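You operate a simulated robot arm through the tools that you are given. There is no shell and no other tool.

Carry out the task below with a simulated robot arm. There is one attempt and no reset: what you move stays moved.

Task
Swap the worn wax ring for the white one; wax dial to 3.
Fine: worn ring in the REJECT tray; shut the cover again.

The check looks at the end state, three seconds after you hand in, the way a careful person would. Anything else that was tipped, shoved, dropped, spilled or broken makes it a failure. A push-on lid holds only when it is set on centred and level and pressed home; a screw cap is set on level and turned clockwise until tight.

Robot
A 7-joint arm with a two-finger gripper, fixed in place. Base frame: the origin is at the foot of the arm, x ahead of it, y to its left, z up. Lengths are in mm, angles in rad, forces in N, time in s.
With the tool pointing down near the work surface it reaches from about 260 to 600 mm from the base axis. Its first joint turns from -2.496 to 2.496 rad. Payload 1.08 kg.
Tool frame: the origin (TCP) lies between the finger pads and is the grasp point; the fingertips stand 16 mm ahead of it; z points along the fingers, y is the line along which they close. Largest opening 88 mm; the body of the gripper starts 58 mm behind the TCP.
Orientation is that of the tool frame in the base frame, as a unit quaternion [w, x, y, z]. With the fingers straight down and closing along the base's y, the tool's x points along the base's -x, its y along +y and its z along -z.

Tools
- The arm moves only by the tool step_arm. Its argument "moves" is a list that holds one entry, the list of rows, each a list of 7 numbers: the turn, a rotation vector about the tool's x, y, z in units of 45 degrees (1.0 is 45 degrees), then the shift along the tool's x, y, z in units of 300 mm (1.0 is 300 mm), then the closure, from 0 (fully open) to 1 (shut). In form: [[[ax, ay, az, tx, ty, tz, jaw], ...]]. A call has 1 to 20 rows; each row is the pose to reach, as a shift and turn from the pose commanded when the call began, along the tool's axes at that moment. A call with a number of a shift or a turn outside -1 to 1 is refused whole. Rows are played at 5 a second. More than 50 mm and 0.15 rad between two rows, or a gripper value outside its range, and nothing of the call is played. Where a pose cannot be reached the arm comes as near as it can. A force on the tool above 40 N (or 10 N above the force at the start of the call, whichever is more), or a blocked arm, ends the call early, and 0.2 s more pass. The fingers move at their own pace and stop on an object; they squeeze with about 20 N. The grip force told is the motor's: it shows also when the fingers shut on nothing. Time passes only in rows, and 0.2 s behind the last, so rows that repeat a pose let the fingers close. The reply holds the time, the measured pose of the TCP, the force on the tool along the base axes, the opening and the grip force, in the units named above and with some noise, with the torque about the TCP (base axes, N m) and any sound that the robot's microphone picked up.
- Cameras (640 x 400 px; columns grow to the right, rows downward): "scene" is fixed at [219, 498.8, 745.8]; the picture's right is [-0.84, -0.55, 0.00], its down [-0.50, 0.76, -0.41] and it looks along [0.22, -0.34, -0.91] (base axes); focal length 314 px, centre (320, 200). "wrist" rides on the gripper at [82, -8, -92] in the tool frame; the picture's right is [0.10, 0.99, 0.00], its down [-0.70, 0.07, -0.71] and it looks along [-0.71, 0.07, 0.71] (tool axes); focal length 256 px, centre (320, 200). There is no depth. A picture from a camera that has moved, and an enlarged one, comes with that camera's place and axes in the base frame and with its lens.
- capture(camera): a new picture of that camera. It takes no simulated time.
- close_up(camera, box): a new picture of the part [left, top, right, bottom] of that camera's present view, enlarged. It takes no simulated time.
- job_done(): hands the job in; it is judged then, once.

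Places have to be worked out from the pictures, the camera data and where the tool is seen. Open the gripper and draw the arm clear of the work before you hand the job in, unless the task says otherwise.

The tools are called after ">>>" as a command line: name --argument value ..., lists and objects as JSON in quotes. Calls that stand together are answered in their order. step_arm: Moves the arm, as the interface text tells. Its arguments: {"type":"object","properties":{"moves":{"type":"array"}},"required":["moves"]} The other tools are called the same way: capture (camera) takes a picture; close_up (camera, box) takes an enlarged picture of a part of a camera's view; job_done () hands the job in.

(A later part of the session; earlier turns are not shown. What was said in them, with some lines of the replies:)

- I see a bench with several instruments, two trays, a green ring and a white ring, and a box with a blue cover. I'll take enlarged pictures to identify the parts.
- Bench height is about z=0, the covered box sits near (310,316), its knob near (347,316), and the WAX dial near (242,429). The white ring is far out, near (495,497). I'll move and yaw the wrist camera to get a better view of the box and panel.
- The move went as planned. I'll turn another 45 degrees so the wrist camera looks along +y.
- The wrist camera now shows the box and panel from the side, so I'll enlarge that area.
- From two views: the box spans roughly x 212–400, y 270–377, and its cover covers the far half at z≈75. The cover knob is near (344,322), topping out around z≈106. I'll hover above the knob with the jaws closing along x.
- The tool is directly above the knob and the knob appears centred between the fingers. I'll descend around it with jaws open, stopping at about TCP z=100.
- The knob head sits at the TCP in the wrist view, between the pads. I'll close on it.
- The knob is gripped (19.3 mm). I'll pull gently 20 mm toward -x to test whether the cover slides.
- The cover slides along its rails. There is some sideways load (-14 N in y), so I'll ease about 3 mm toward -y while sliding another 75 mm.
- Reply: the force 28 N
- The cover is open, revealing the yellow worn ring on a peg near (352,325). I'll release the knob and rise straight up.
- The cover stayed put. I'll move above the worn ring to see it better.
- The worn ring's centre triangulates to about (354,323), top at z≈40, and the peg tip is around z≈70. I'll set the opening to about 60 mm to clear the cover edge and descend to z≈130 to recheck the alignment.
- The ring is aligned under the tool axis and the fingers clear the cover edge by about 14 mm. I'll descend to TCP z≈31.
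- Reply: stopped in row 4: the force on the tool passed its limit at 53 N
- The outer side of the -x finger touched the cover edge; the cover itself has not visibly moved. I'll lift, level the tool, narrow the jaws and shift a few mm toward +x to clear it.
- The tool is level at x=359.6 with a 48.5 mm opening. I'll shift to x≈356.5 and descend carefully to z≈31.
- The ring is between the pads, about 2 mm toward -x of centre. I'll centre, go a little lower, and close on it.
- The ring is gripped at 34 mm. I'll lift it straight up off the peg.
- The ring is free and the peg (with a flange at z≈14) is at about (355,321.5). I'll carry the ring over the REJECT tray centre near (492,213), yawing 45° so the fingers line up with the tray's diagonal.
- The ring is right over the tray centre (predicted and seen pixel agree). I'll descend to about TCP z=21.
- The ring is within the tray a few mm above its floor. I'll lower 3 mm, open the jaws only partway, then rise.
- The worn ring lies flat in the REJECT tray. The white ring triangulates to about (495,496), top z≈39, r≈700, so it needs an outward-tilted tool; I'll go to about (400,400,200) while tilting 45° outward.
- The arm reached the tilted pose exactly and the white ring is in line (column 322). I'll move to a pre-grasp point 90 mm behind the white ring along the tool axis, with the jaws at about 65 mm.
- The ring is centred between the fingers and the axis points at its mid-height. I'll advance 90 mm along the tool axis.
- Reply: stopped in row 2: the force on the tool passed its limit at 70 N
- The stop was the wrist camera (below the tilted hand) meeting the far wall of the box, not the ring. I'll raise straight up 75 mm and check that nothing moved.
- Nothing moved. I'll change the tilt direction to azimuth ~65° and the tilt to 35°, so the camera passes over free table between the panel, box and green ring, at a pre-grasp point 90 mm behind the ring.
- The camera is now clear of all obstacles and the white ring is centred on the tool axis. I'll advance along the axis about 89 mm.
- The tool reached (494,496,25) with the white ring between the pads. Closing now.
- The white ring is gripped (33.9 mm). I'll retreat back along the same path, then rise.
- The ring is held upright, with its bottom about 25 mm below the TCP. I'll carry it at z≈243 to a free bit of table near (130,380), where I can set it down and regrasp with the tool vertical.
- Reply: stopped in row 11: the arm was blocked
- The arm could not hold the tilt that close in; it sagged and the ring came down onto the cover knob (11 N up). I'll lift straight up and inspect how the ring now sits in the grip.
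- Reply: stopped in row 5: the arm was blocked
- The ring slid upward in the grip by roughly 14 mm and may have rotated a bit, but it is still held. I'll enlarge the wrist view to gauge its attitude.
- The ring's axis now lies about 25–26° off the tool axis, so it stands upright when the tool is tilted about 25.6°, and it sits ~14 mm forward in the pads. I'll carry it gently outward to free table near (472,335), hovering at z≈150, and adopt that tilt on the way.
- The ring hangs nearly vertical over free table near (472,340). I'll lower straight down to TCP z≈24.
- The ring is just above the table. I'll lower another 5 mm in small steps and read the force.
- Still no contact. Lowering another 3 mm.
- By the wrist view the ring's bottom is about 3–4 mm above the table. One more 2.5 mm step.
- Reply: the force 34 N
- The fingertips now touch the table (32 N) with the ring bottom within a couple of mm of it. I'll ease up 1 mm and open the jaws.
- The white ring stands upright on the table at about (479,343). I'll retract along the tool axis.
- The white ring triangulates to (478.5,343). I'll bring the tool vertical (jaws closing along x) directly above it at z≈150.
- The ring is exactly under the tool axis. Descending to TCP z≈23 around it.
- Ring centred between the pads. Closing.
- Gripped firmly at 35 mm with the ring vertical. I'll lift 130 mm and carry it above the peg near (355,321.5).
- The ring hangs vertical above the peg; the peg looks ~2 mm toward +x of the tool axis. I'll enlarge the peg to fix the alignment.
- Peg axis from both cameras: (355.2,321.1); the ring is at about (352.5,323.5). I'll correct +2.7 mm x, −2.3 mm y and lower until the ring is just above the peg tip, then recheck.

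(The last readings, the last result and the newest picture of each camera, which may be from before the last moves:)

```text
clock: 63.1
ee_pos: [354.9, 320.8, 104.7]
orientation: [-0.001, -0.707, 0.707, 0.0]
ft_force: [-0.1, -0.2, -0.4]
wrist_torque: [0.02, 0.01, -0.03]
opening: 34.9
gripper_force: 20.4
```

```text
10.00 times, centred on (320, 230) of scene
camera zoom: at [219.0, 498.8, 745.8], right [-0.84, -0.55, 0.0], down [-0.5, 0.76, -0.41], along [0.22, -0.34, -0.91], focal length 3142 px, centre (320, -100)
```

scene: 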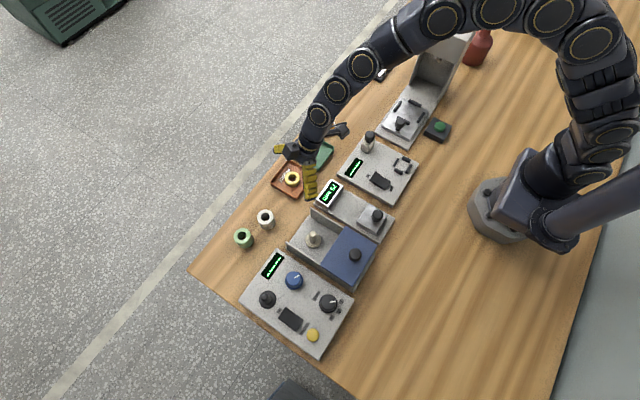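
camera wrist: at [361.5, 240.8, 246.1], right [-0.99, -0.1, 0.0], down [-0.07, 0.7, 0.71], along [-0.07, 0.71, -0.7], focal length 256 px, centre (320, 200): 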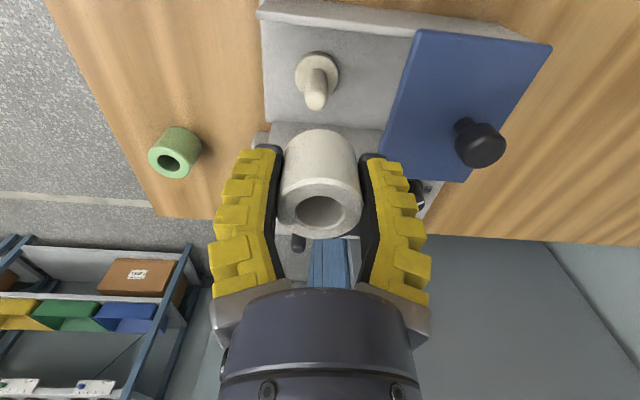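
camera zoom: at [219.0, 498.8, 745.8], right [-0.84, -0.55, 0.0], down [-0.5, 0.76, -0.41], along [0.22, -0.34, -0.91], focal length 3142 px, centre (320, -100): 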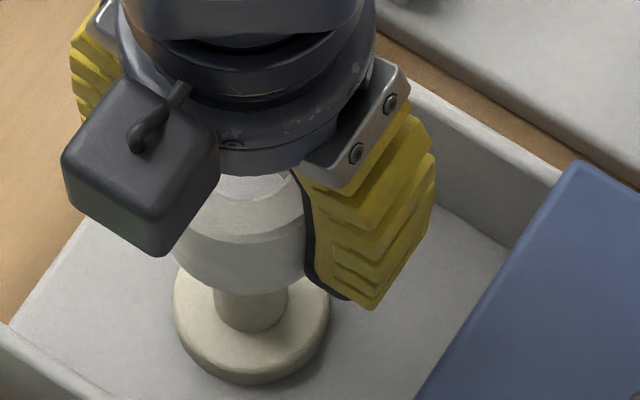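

Ring and peg line up in both views (within ~0.5 mm). I'll lower the ring slowly over the peg to just above the flange.

>>> step_arm --moves '[[[0, 0, 0, 0, 0, 0.025, 1], [0, 0, 0, 0, 0, 0.05, 1], [0, 0, 0, 0, 0, 0.075, 1], [0, 0, 0, 0, 0, 0.1, 1], [0, 0, 0, 0, 0, 0.125, 1], [0, 0, 0, 0, 0, 0.15, 1], [0, 0, 0, 0, 0, 0.175, 1], [0, 0, 0, 0, 0, 0.195, 1], [0, 0, 0, 0, 0, 0.207, 1], [0, 0, 0, 0, 0, 0.207, 1]]]'

>>> close_up --camera "wrist" --box '[230, 80, 410, 260]'

>>> close_up --camera "scene" --box '[295, 210, 345, 250]'

```text
clock: 65.3
ee_pos: [355.8, 320.0, 42.5]
orientation: [0.001, 0.707, -0.707, 0.0]
ft_force: [1.6, 3.7, -1.3]
wrist_torque: [0.05, 0.0, 0.0]
opening: 35.3
gripper_force: 20.3
```

```text
2.22 times, centred on (320, 170) of wrist
camera zoom: at [364.1, 237.0, 134.0], right [-0.99, -0.1, 0.0], down [-0.07, 0.7, 0.71], along [-0.07, 0.71, -0.7], focal length 569 px, centre (320, 267)
```

zoom: 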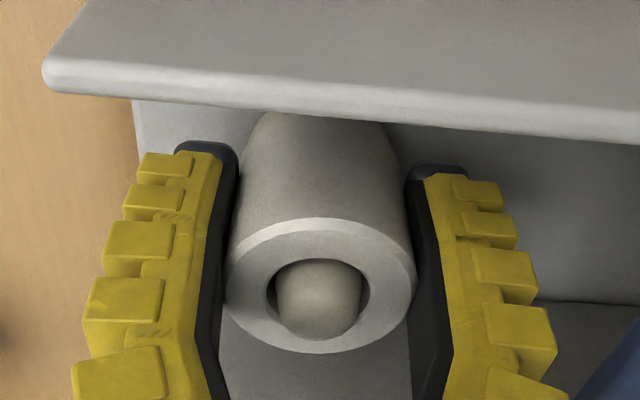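

```text
10.00 times, centred on (320, 230) of scene
camera zoom: at [219.0, 498.8, 745.8], right [-0.84, -0.55, 0.0], down [-0.5, 0.76, -0.41], along [0.22, -0.34, -0.91], focal length 3142 px, centre (320, -100)
```

zoom: 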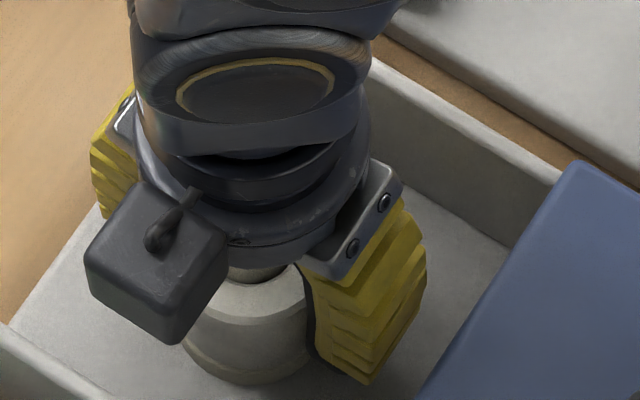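

The peg is through the ring's hole with little side force. I'll lower about 5 mm more in small steps until it rests on the flange.

>>> step_arm --moves '[[[0, 0, 0, 0, 0, 0.004, 1], [0, 0, 0, 0, 0, 0.008, 1], [0, 0, 0, 0, 0, 0.011, 1], [0, 0, 0, 0, 0, 0.014, 1], [0, 0, 0, 0, 0, 0.014, 1]]]'

```text
clock: 66.5
ee_pos: [354.5, 320.6, 39.4]
orientation: [0.0, 0.707, -0.707, -0.001]
ft_force: [-0.5, -0.6, 13.9]
wrist_torque: [0.11, 0.0, 0.0]
opening: 35.6
gripper_force: 20.2
```

Fz rose to 14 N: the ring is seated on the flange. I'll open partway and rise straight up.

>>> step_arm --moves '[[[0, 0, 0, 0, 0, -0.003, 1], [0, 0, 0, 0, 0, -0.003, 0.7], [0, 0, 0, 0, 0, -0.003, 0.52], [0, 0, 0, 0, 0, -0.003, 0.52], [0, 0, 0, 0, 0, -0.05, 0.52], [0, 0, 0, 0, 0, -0.12, 0.52], [0, 0, 0, 0, 0, -0.2, 0.52], [0, 0, 0, 0, 0, -0.3, 0.52], [0, 0, 0, 0, 0, -0.42, 0.52], [0, 0, 0, 0, 0, -0.54, 0.4], [0, 0, 0, 0, 0, -0.66, 0.3]]]'

>>> capture --camera "wrist"

>>> close_up --camera "scene" --box '[260, 180, 400, 290]'

```text
clock: 68.9
ee_pos: [358.1, 322.7, 238.2]
orientation: [-0.001, -0.707, 0.708, 0.001]
ft_force: [0.2, 0.4, -0.4]
wrist_torque: [-0.01, -0.03, -0.01]
opening: 65.5
gripper_force: 2.1
```

```text
taken
camera wrist: at [366.3, 239.0, 329.6], right [-0.99, -0.1, 0.0], down [-0.07, 0.7, 0.71], along [-0.07, 0.71, -0.71], focal length 256 px, centre (320, 200)
```

wrist: 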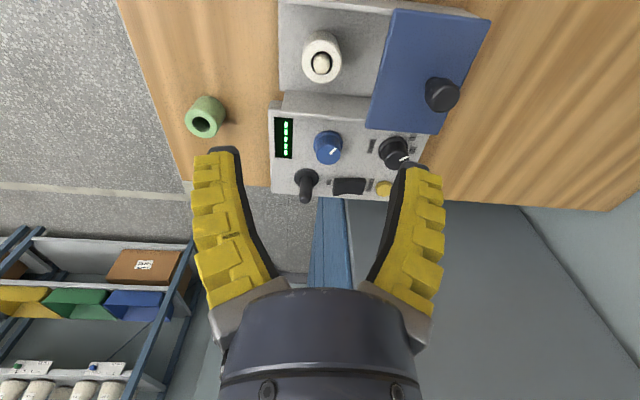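

```text
3.64 times, centred on (330, 235) of scene
camera zoom: at [219.0, 498.8, 745.8], right [-0.84, -0.55, 0.0], down [-0.5, 0.76, -0.41], along [0.22, -0.34, -0.91], focal length 1143 px, centre (284, 73)
```

zoom: 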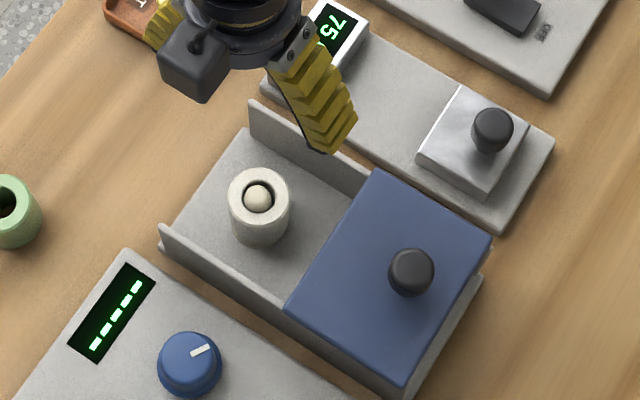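

The white ring sits level on the peg. Next I'll close the cover: moving above its knob near (249,322).

>>> step_arm --moves '[[[0, 0, 0, 0, 0.06, 0, 0.2], [0, 0, 0, 0, 0.12, 0, 0.1], [0, 0, 0, 0, 0.18, 0, 0], [0, 0, 0, 0, 0.24, 0.05, 0], [0, 0, 0, 0, 0.3, 0.12, 0], [0, 0, 0, 0, 0.362, 0.2, 0], [0, 0, 0, 0, 0.362, 0.28, 0], [0, 0, 0, 0, 0.362, 0.28, 0]]]'

>>> capture --camera "wrist"

>>> close_up --camera "scene" --box '[300, 200, 400, 280]'

```text
clock: 70.7
ee_pos: [249.2, 322.4, 153.4]
orientation: [0.0, 0.707, -0.707, -0.002]
ft_force: [0.3, -0.8, 0.3]
wrist_torque: [0.0, 0.0, -0.01]
opening: 88.0
gripper_force: 0.1
```

```text
taken
camera wrist: at [257.6, 239.2, 244.3], right [-0.99, -0.1, 0.0], down [-0.07, 0.7, 0.71], along [-0.07, 0.71, -0.7], focal length 256 px, centre (320, 200)
```

wrist: 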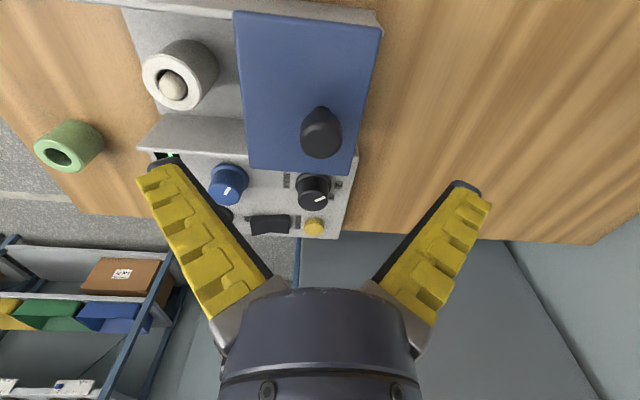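

```text
5.00 times, centred on (350, 240) of scene
camera zoom: at [219.0, 498.8, 745.8], right [-0.84, -0.55, 0.0], down [-0.5, 0.76, -0.41], along [0.22, -0.34, -0.91], focal length 1571 px, centre (170, 0)
```

zoom: 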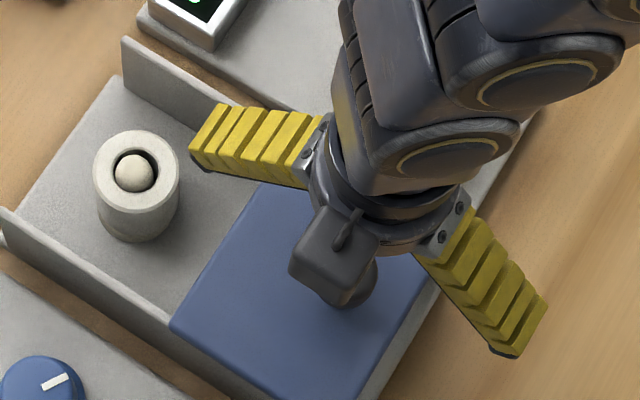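

The knob is right beneath the tool axis. Descending to z≈101 and closing on the knob.

>>> step_arm --moves '[[[0, 0, 0, 0, 0, 0.05, 0], [0, 0, 0, 0, 0, 0.1, 0], [0, 0, 0, 0, 0, 0.15, 0], [0, 0, 0, 0, 0, 0.175, 0], [0, 0, 0, 0, 0, 0.175, 0.5], [0, 0, 0, 0, 0, 0.175, 0.8], [0, 0, 0, 0, 0, 0.175, 1], [0, 0, 0, 0, 0, 0.175, 1]]]'

>>> capture --camera "wrist"

```text
clock: 72.5
ee_pos: [247.9, 320.8, 100.3]
orientation: [-0.001, 0.707, -0.707, 0.0]
ft_force: [0.9, -2.0, 10.0]
wrist_torque: [-0.09, -0.01, -0.03]
opening: 20.6
gripper_force: 22.0
```

```text
taken
camera wrist: at [256.9, 237.3, 191.2], right [-0.99, -0.1, 0.0], down [-0.07, 0.7, 0.71], along [-0.07, 0.71, -0.7], focal length 256 px, centre (320, 200)
```

wrist: 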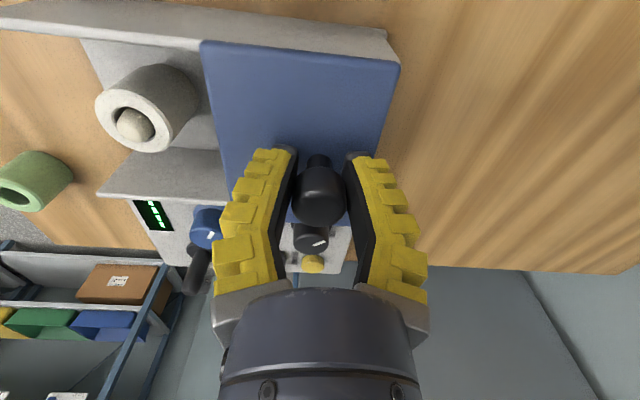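

Knob gripped (20.6 mm). I'll slide the cover back +x by about 96 mm, in steps.

>>> step_arm --moves '[[[0, 0, 0, 0, -0.02, 0, 1], [0, 0, 0, 0, -0.06, 0, 1], [0, 0, 0, 0, -0.1, 0, 1], [0, 0, 0, 0, -0.14, 0, 1], [0, 0, 0, 0, -0.18, 0, 1], [0, 0, 0, 0, -0.22, 0, 1], [0, 0, 0, 0, -0.26, 0, 1], [0, 0, 0, 0, -0.295, 0, 1], [0, 0, 0, 0, -0.319, 0, 1], [0, 0, 0, 0, -0.319, 0, 1]]]'

>>> capture --camera "wrist"

>>> close_up --camera "scene" --box '[280, 170, 400, 290]'

```text
clock: 74.7
ee_pos: [343.8, 320.7, 100.4]
orientation: [0.001, 0.707, -0.707, 0.0]
ft_force: [-8.4, 2.2, 2.1]
wrist_torque: [0.08, 0.02, 0.12]
opening: 16.0
gripper_force: 21.6
```

```text
taken
camera wrist: at [352.4, 236.5, 192.4], right [-0.99, -0.1, 0.0], down [-0.07, 0.7, 0.71], along [-0.08, 0.7, -0.71], focal length 256 px, centre (320, 200)
```

wrist: 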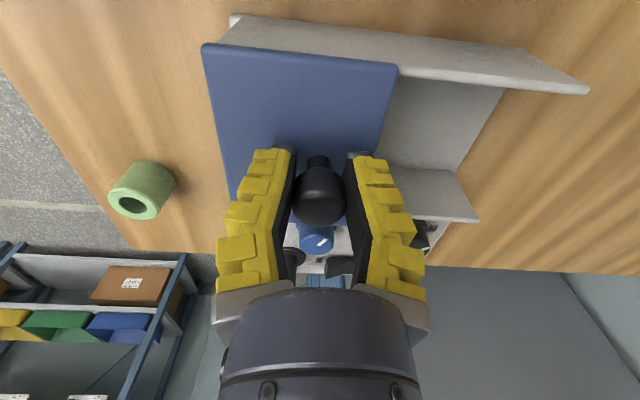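

```text
3.33 times, centred on (340, 230) of scene
camera zoom: at [219.0, 498.8, 745.8], right [-0.84, -0.55, 0.0], down [-0.5, 0.76, -0.41], along [0.22, -0.34, -0.91], focal length 1048 px, centre (253, 100)
```

zoom: 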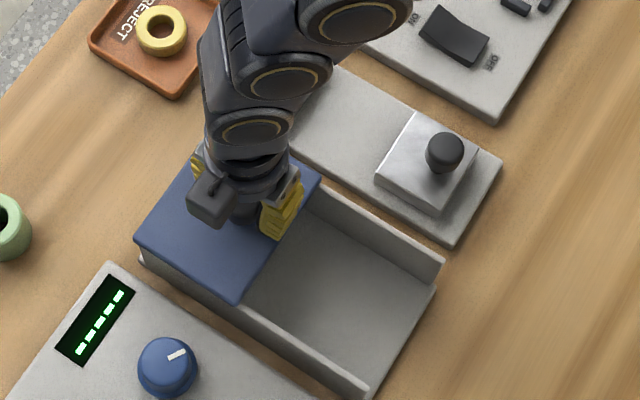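

The cover is back at its original position within about a millimetre. I'll nudge +1.5 mm to feel for a stop.

>>> step_arm --moves '[[[0, 0, 0, 0, -0.003, 0, 1], [0, 0, 0, 0, -0.005, 0, 1], [0, 0, 0, 0, -0.005, 0, 1]]]'

>>> close_up --camera "scene" --box '[280, 170, 400, 290]'

```text
clock: 75.5
ee_pos: [343.0, 319.5, 99.0]
orientation: [-0.004, -0.707, 0.708, 0.001]
ft_force: [-24.4, -10.5, 11.6]
wrist_torque: [0.36, 0.3, 0.23]
opening: 19.2
gripper_force: 22.0
```

```text
3.33 times, centred on (340, 230) of scene
camera zoom: at [219.0, 498.8, 745.8], right [-0.84, -0.55, 0.0], down [-0.5, 0.76, -0.41], along [0.22, -0.34, -0.91], focal length 1048 px, centre (253, 100)
```

zoom: 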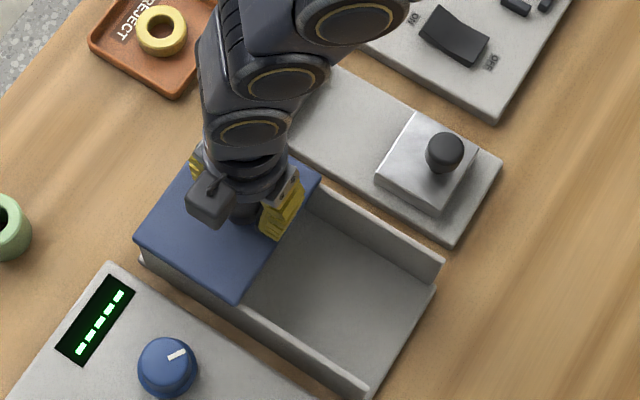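

Force rose to 24 N with no further motion: the cover is at its closed stop. I'll relax, release and rise.

>>> step_arm --moves '[[[0, 0, 0, 0, 0.005, 0, 1], [0, 0, 0, 0, 0.005, 0, 0.6], [0, 0, 0, 0, 0.005, 0, 0.2], [0, 0, 0, 0, 0.005, -0.05, 0.2], [0, 0, 0, 0, 0.005, -0.15, 0.2], [0, 0, 0, 0, 0.005, -0.28, 0.1], [0, 0, 0, 0, 0.005, -0.41, 0], [0, 0, 0, 0, 0.005, -0.55, 0]]]'

>>> capture --camera "wrist"

>>> close_up --camera "scene" --box '[240, 200, 380, 360]'

```text
clock: 77.3
ee_pos: [340.8, 320.2, 266.3]
orientation: [0.0, -0.707, 0.707, 0.001]
ft_force: [-0.1, -0.8, -1.5]
wrist_torque: [-0.02, 0.02, 0.02]
opening: 88.1
gripper_force: 0.0
```

```text
taken
camera wrist: at [349.7, 237.5, 357.8], right [-0.99, -0.1, 0.0], down [-0.07, 0.7, 0.71], along [-0.07, 0.71, -0.7], focal length 256 px, centre (320, 200)
```

wrist: 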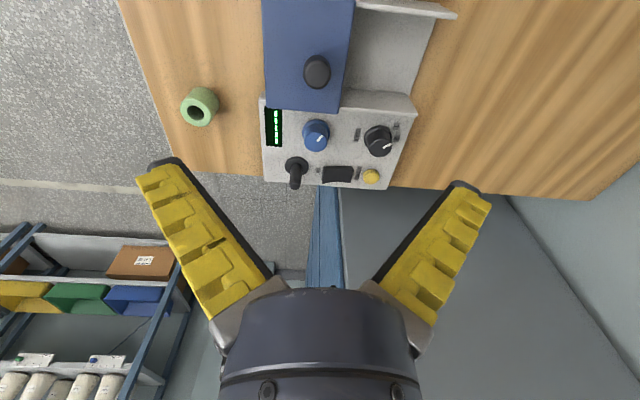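

```text
2.50 times, centred on (310, 280) of scene
camera zoom: at [219.0, 498.8, 745.8], right [-0.84, -0.55, 0.0], down [-0.5, 0.76, -0.41], along [0.22, -0.34, -0.91], focal length 786 px, centre (345, 0)
```

zoom: 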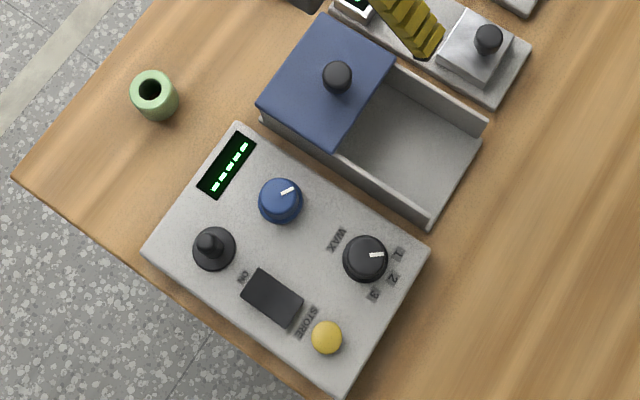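

Cover is shut. The WAX dial (pointer at "1") triangulates to about (246,427), top near z≈40–45. I'll move above it for a closer look.

>>> step_arm --moves '[[[0, 0, 0, -0.045, 0.04, 0.02, 0], [0, 0, 0, -0.09, 0.08, 0.05, 0], [0, 0, 0, -0.135, 0.12, 0.09, 0], [0, 0, 0, -0.18, 0.16, 0.13, 0], [0, 0, 0, -0.225, 0.2, 0.18, 0], [0, 0, 0, -0.27, 0.24, 0.23, 0], [0, 0, 0, -0.315, 0.28, 0.28, 0], [0, 0, 0, -0.356, 0.316, 0.34, 0], [0, 0, 0, -0.356, 0.316, 0.354, 0]]]'

>>> close_up --camera "wrist" --box '[220, 30, 420, 210]'

>>> close_up --camera "scene" --box '[280, 250, 380, 350]'

```text
clock: 79.3
ee_pos: [248.6, 426.6, 156.4]
orientation: [0.0, 0.707, -0.707, -0.001]
ft_force: [-0.6, -0.5, 0.3]
wrist_torque: [-0.01, -0.02, 0.03]
opening: 87.9
gripper_force: 0.1
```

```text
2.22 times, centred on (320, 120) of wrist
camera zoom: at [257.1, 343.6, 247.8], right [-0.99, -0.1, 0.0], down [-0.07, 0.7, 0.71], along [-0.07, 0.71, -0.7], focal length 569 px, centre (320, 378)
```

zoom: 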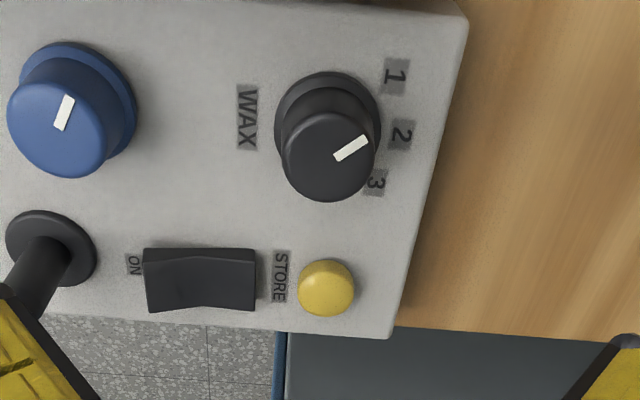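

```text
4.00 times, centred on (330, 300) of scene
camera zoom: at [219.0, 498.8, 745.8], right [-0.84, -0.55, 0.0], down [-0.5, 0.76, -0.41], along [0.22, -0.34, -0.91], focal length 1257 px, centre (280, -200)
```

zoom: 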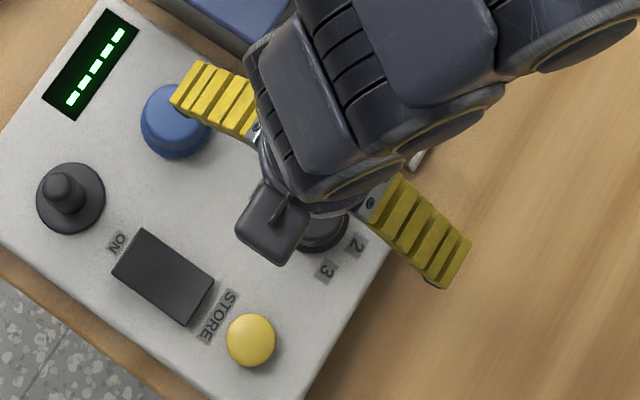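

The dial axis is at about (245.5,428) with its cap top near z≈56 and panel at z≈33; "3" lies about 80–90° clockwise (seen from above) of the pointer. I'll narrow the jaws to clear the blue knob and descend around the dial.

>>> step_arm --moves '[[[0, 0, 0, -0.0025, 0.005, 0, 0.42], [0, 0, 0, -0.0047, 0.0103, 0.05, 0.42], [0, 0, 0, -0.0047, 0.0103, 0.11, 0.42], [0, 0, 0, -0.0047, 0.0103, 0.17, 0.42], [0, 0, 0, -0.0047, 0.0103, 0.23, 0.42], [0, 0, 0, -0.0047, 0.0103, 0.27, 0.42], [0, 0, 0, -0.0047, 0.0103, 0.27, 0.42]]]'

>>> close_up --camera "wrist" --box '[200, 60, 440, 260]'

>>> close_up --camera "scene" --box '[280, 250, 380, 350]'

```text
clock: 80.9
ee_pos: [244.7, 428.0, 77.9]
orientation: [0.001, 0.707, -0.707, -0.001]
ft_force: [0.8, -0.3, 0.7]
wrist_torque: [0.01, 0.01, 0.0]
opening: 55.6
gripper_force: 3.2
```

```text
2.00 times, centred on (320, 160) of wrist
camera zoom: at [254.3, 344.6, 170.1], right [-0.99, -0.1, 0.0], down [-0.07, 0.7, 0.71], along [-0.07, 0.71, -0.7], focal length 512 px, centre (320, 280)
```

zoom: 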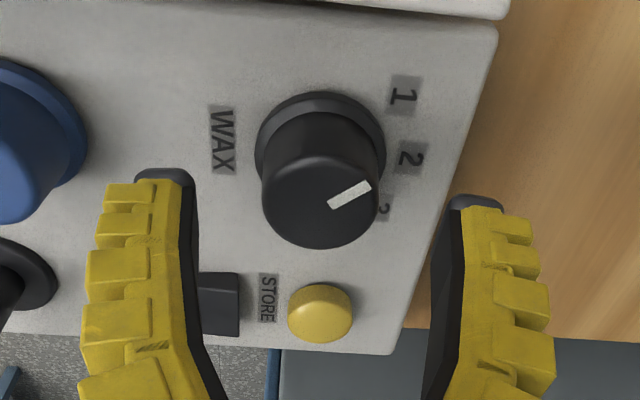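

```text
4.00 times, centred on (330, 300) of scene
camera zoom: at [219.0, 498.8, 745.8], right [-0.84, -0.55, 0.0], down [-0.5, 0.76, -0.41], along [0.22, -0.34, -0.91], focal length 1257 px, centre (280, -200)
```

zoom: 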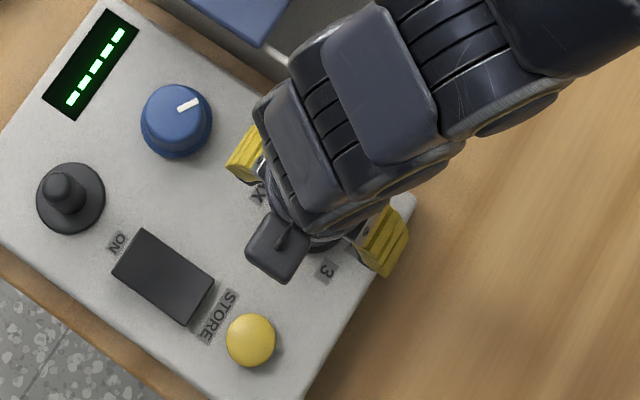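

The cap is centred between the fingers. Descending the last 22 mm and closing on it.

>>> step_arm --moves '[[[0, 0, 0, -0.001, 0, 0.025, 0.42], [0, 0, 0, -0.002, 0, 0.05, 0.42], [0, 0, 0, -0.002, 0, 0.072, 0.42], [0, 0, 0, -0.002, 0, 0.072, 0.42], [0, 0, 0, -0.002, 0, 0.072, 0.6], [0, 0, 0, -0.002, 0, 0.072, 0.8], [0, 0, 0, -0.002, 0, 0.072, 1], [0, 0, 0, -0.002, 0, 0.072, 1]]]'

>>> close_up --camera "wrist" --box '[220, 80, 420, 260]'

```text
clock: 82.7
ee_pos: [245.9, 428.1, 57.5]
orientation: [-0.001, 0.707, -0.707, 0.0]
ft_force: [-0.6, 1.5, 11.2]
wrist_torque: [-0.13, 0.02, -0.02]
opening: 25.8
gripper_force: 22.0
```

```text
2.22 times, centred on (320, 170) of wrist
camera zoom: at [253.8, 345.0, 148.1], right [-0.99, -0.1, 0.0], down [-0.07, 0.7, 0.71], along [-0.07, 0.71, -0.7], focal length 569 px, centre (320, 267)
```

zoom: 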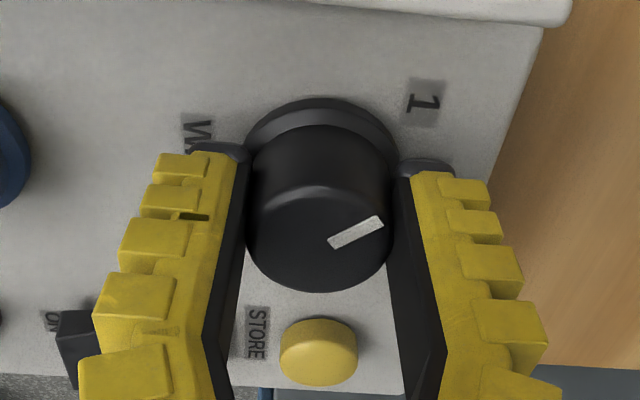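

The dial is gripped. I'll turn it 45° clockwise (seen from above) toward "2" and listen for a click.

>>> step_arm --moves '[[[0, 0, 0.1, 0, 0, 0, 1], [0, 0, 0.2, 0, 0, 0, 1], [0, 0, 0.3, 0, 0, 0, 1], [0, 0, 0.4, 0, 0, 0, 1], [0, 0, 0.5, 0, 0, 0, 1], [0, 0, 0.6, 0, 0, 0, 1], [0, 0, 0.7, 0, 0, 0, 1], [0, 0, 0.8, 0, 0, 0, 1], [0, 0, 0.9, 0, 0, 0, 1], [0, 0, 1.0, 0, 0, 0, 1], [0, 0, 1.0, 0, 0, 0, 1]]]'

>>> close_up --camera "wrist" --box '[220, 80, 420, 260]'

>>> close_up --camera "scene" --box '[280, 250, 380, 350]'

```text
clock: 85.1
ee_pos: [244.7, 430.0, 56.7]
orientation: [0.0, -0.382, 0.924, 0.0]
ft_force: [-0.6, 18.0, -16.5]
wrist_torque: [0.0, -0.18, 0.04]
opening: 25.0
gripper_force: 22.3
```

```text
2.22 times, centred on (320, 170) of wrist
camera zoom: at [193.0, 364.0, 147.8], right [-0.78, 0.63, 0.0], down [0.45, 0.55, 0.71], along [0.45, 0.55, -0.7], focal length 569 px, centre (320, 267)
```

zoom: 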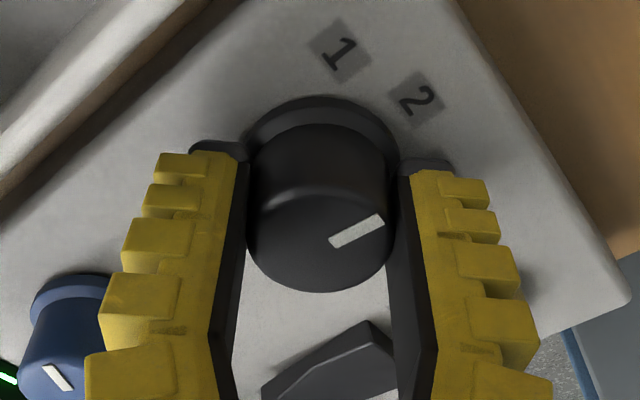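

```text
4.00 times, centred on (330, 300) of scene
camera zoom: at [219.0, 498.8, 745.8], right [-0.84, -0.55, 0.0], down [-0.5, 0.76, -0.41], along [0.22, -0.34, -0.91], focal length 1257 px, centre (280, -200)
```

zoom: 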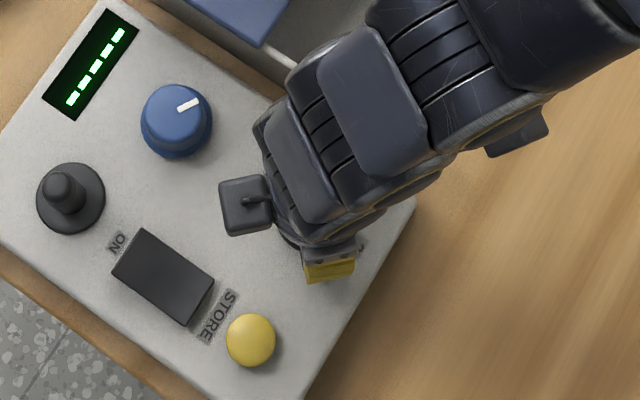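

The dial turned with the gripper; pointer is now about at "2". I'll relieve the side load (~1.5 mm toward +y) and turn another 38°.

>>> step_arm --moves '[[[0, 0, 0.085, -0.0018, 0.0018, 0, 1], [0, 0, 0.17, -0.0035, 0.0035, 0, 1], [0, 0, 0.255, -0.0035, 0.0035, 0, 1], [0, 0, 0.34, -0.0035, 0.0035, 0, 1], [0, 0, 0.425, -0.0035, 0.0035, 0, 1], [0, 0, 0.51, -0.0035, 0.0035, 0, 1], [0, 0, 0.595, -0.0035, 0.0035, 0, 1], [0, 0, 0.68, -0.0035, 0.0035, 0, 1], [0, 0, 0.765, -0.0035, 0.0035, 0, 1], [0, 0, 0.85, -0.0035, 0.0035, 0, 1], [0, 0, 0.85, -0.0035, 0.0035, 0, 1]]]'

>>> close_up --camera "wrist" --box '[220, 80, 420, 260]'

>>> close_up --camera "scene" --box '[280, 250, 380, 350]'

```text
clock: 87.5
ee_pos: [244.9, 430.0, 55.8]
orientation: [0.0, -0.057, 0.998, 0.0]
ft_force: [-0.3, -7.1, -4.0]
wrist_torque: [-0.05, 0.0, 0.26]
opening: 25.3
gripper_force: 22.4
```

```text
2.22 times, centred on (320, 170) of wrist
camera zoom: at [165.7, 410.8, 147.5], right [-0.22, 0.98, 0.0], down [0.69, 0.15, 0.71], along [0.69, 0.15, -0.71], focal length 569 px, centre (320, 267)
```

zoom: 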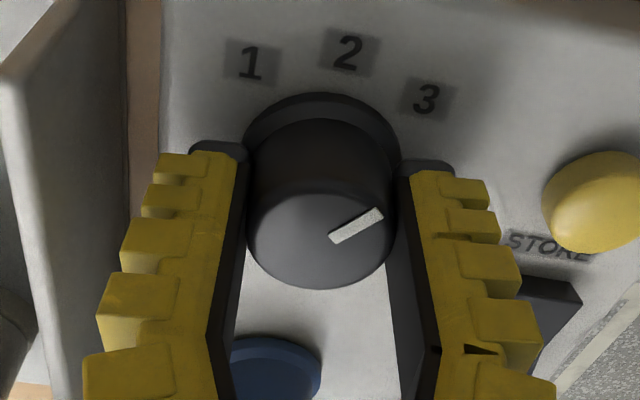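

```text
4.00 times, centred on (330, 300) of scene
camera zoom: at [219.0, 498.8, 745.8], right [-0.84, -0.55, 0.0], down [-0.5, 0.76, -0.41], along [0.22, -0.34, -0.91], focal length 1257 px, centre (280, -200)
```

zoom: 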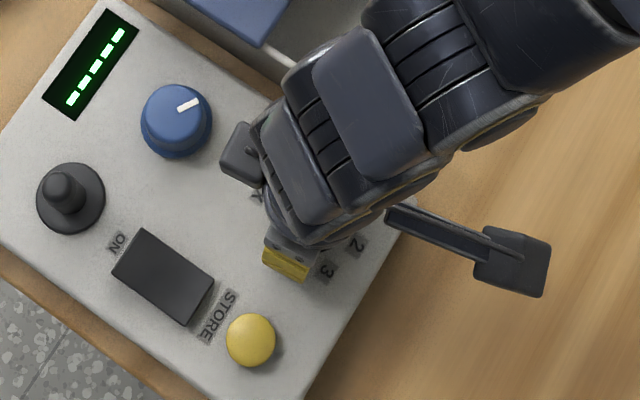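

The pointer should now be near "3", and a resisting torque (0.26 N·m) suggests a stop or detent. I'll open partway, rise straight up, and inspect the dial.

>>> step_arm --moves '[[[0, 0, 0, 0, 0, 0, 0.75], [0, 0, 0, 0, 0, 0, 0.58], [0, 0, 0, 0, 0, 0, 0.58], [0, 0, 0, 0, 0, -0.05, 0.58], [0, 0, 0, 0, 0, -0.12, 0.58], [0, 0, 0, 0, 0, -0.22, 0.58], [0, 0, 0, 0, 0, -0.34, 0.5], [0, 0, 0, 0, 0, -0.46, 0.4]]]'

>>> close_up --camera "wrist" --box '[240, 20, 400, 160]'

>>> close_up --camera "scene" --box '[290, 270, 370, 340]'

```text
clock: 89.3
ee_pos: [246.7, 430.9, 192.8]
orientation: [-0.001, -0.058, 0.998, 0.001]
ft_force: [0.3, 0.1, 0.7]
wrist_torque: [-0.03, -0.03, -0.02]
opening: 57.1
gripper_force: 2.8
```

```text
2.86 times, centred on (320, 90) of wrist
camera zoom: at [167.3, 411.7, 282.5], right [-0.22, 0.98, 0.0], down [0.69, 0.15, 0.71], along [0.69, 0.16, -0.71], focal length 731 px, centre (320, 514)
```

zoom: 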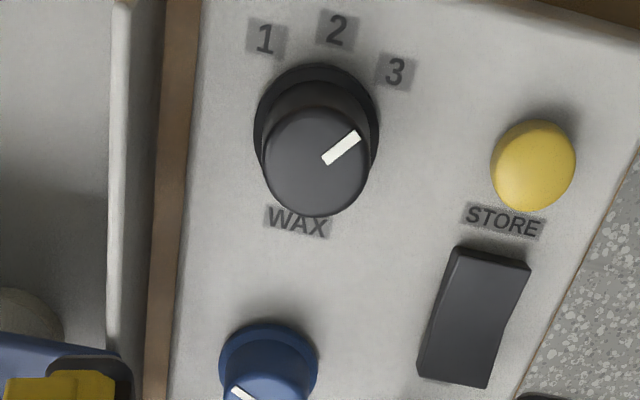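

```text
5.71 times, centred on (330, 305) of scene
camera zoom: at [219.0, 498.8, 745.8], right [-0.84, -0.55, 0.0], down [-0.5, 0.76, -0.41], along [0.22, -0.34, -0.91], focal length 1796 px, centre (263, -400)
```

zoom: 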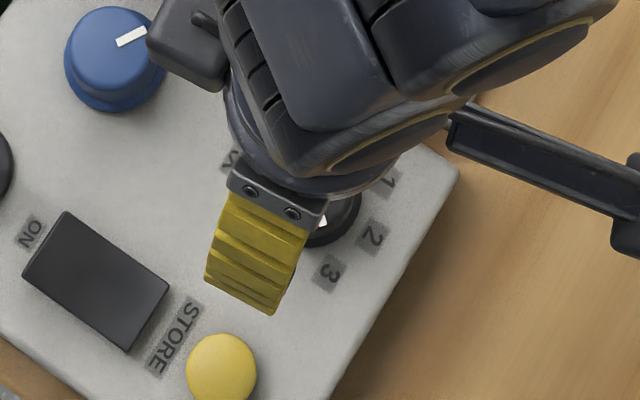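

The pointer measures about 138°, with "3" at about 136–138°, so it points at 3. I'll withdraw the arm to clear the scene view and verify everything.

>>> step_arm --moves '[[[0, 0, 0, 0, 0, -0.1, 0.4], [0, 0, 0, 0, 0, -0.22, 0.3], [0, 0, 0, 0, 0, -0.34, 0.2], [0, 0, 0, -0.01, -0.09, -0.42, 0], [0, 0, 0, -0.025, -0.19, -0.45, 0], [0, 0, 0, -0.04, -0.29, -0.45, 0], [0, 0, 0, -0.055, -0.39, -0.45, 0], [0, 0, 0, -0.07, -0.49, -0.45, 0], [0, 0, 0, -0.085, -0.59, -0.45, 0], [0, 0, 0, -0.1, -0.69, -0.45, 0], [0, 0, 0, -0.11, -0.78, -0.45, 0]]]'

>>> capture --camera "scene"

>>> close_up --camera "scene" --box '[300, 280, 350, 330]'

>>> close_up --camera "scene" --box '[200, 140, 400, 360]'

```text
clock: 91.7
ee_pos: [304.3, 201.1, 330.5]
orientation: [0.0, -0.058, 0.998, 0.0]
ft_force: [0.2, 1.1, 0.8]
wrist_torque: [-0.03, -0.01, 0.0]
opening: 88.0
gripper_force: 0.2
```

```text
taken
```

scene: 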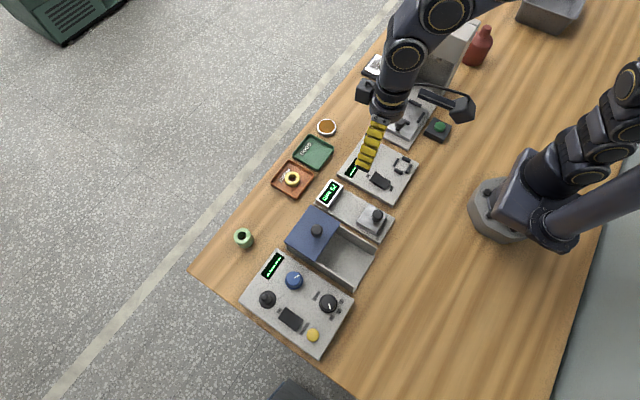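

```text
8.00 times, centred on (325, 305) of scene
camera zoom: at [219.0, 498.8, 745.8], right [-0.84, -0.55, 0.0], down [-0.5, 0.76, -0.41], along [0.22, -0.34, -0.91], focal length 2514 px, centre (280, -640)
```

zoom: 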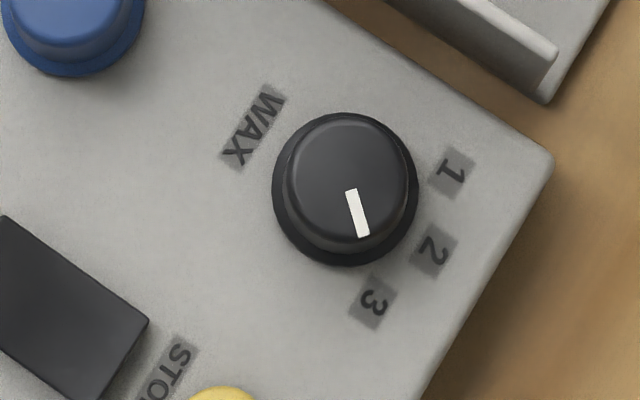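

```text
1.82 times, centred on (300, 250) of scene
camera zoom: at [219.0, 498.8, 745.8], right [-0.84, -0.55, 0.0], down [-0.5, 0.76, -0.41], along [0.22, -0.34, -0.91], focal length 571 px, centre (356, 109)
```

zoom: 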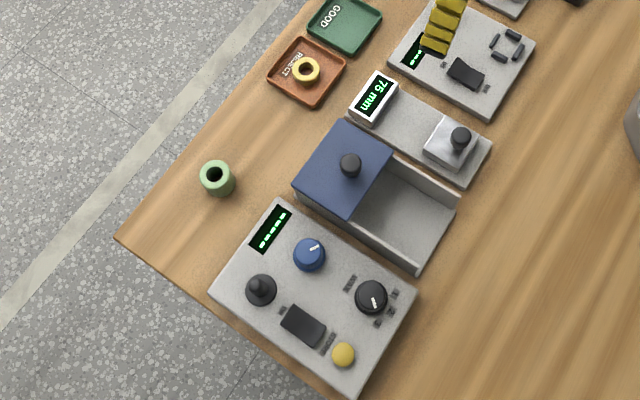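

The pointer lines up exactly with "3", the cover is shut at its original position, the worn ring lies in the REJECT tray, and everything else is where it was. The gripper is open and clear, so I'm handing in.

>>> job_done

```text
The job is handed in.
```

I swapped the rings, turned the wax dial to 3, shut the cover, and handed the job in. I don't have the check's result yet.

- **Worn ring:** it is lying flat in the REJECT tray.
- **White ring:** it is seated on the peg, resting on the flange. I felt the contact at about 14 N before letting go.
- **Cover:** it is back in its original position, slid until it met its closed stop.
- **Wax dial:** the pointer lines up with 3 in the last picture.

Three things went less smoothly than planned:

- **Finger on the cover:** while reaching for the worn ring, one finger touched the open cover's edge at 53 N. The cover did not visibly move.
- **Camera on the box:** the first reach for the white ring pushed the wrist camera against the box's side wall at 70 N. The box did not visibly move.
- **White ring slipped:** carrying it over, the arm could not hold its tilt. The ring came down onto the cover knob and slid in the grip. I set it down on clear bench and picked it up again before fitting it, and saw no damage.

In the final picture nothing else has moved, including the green ring. The gripper is open and clear of the work.
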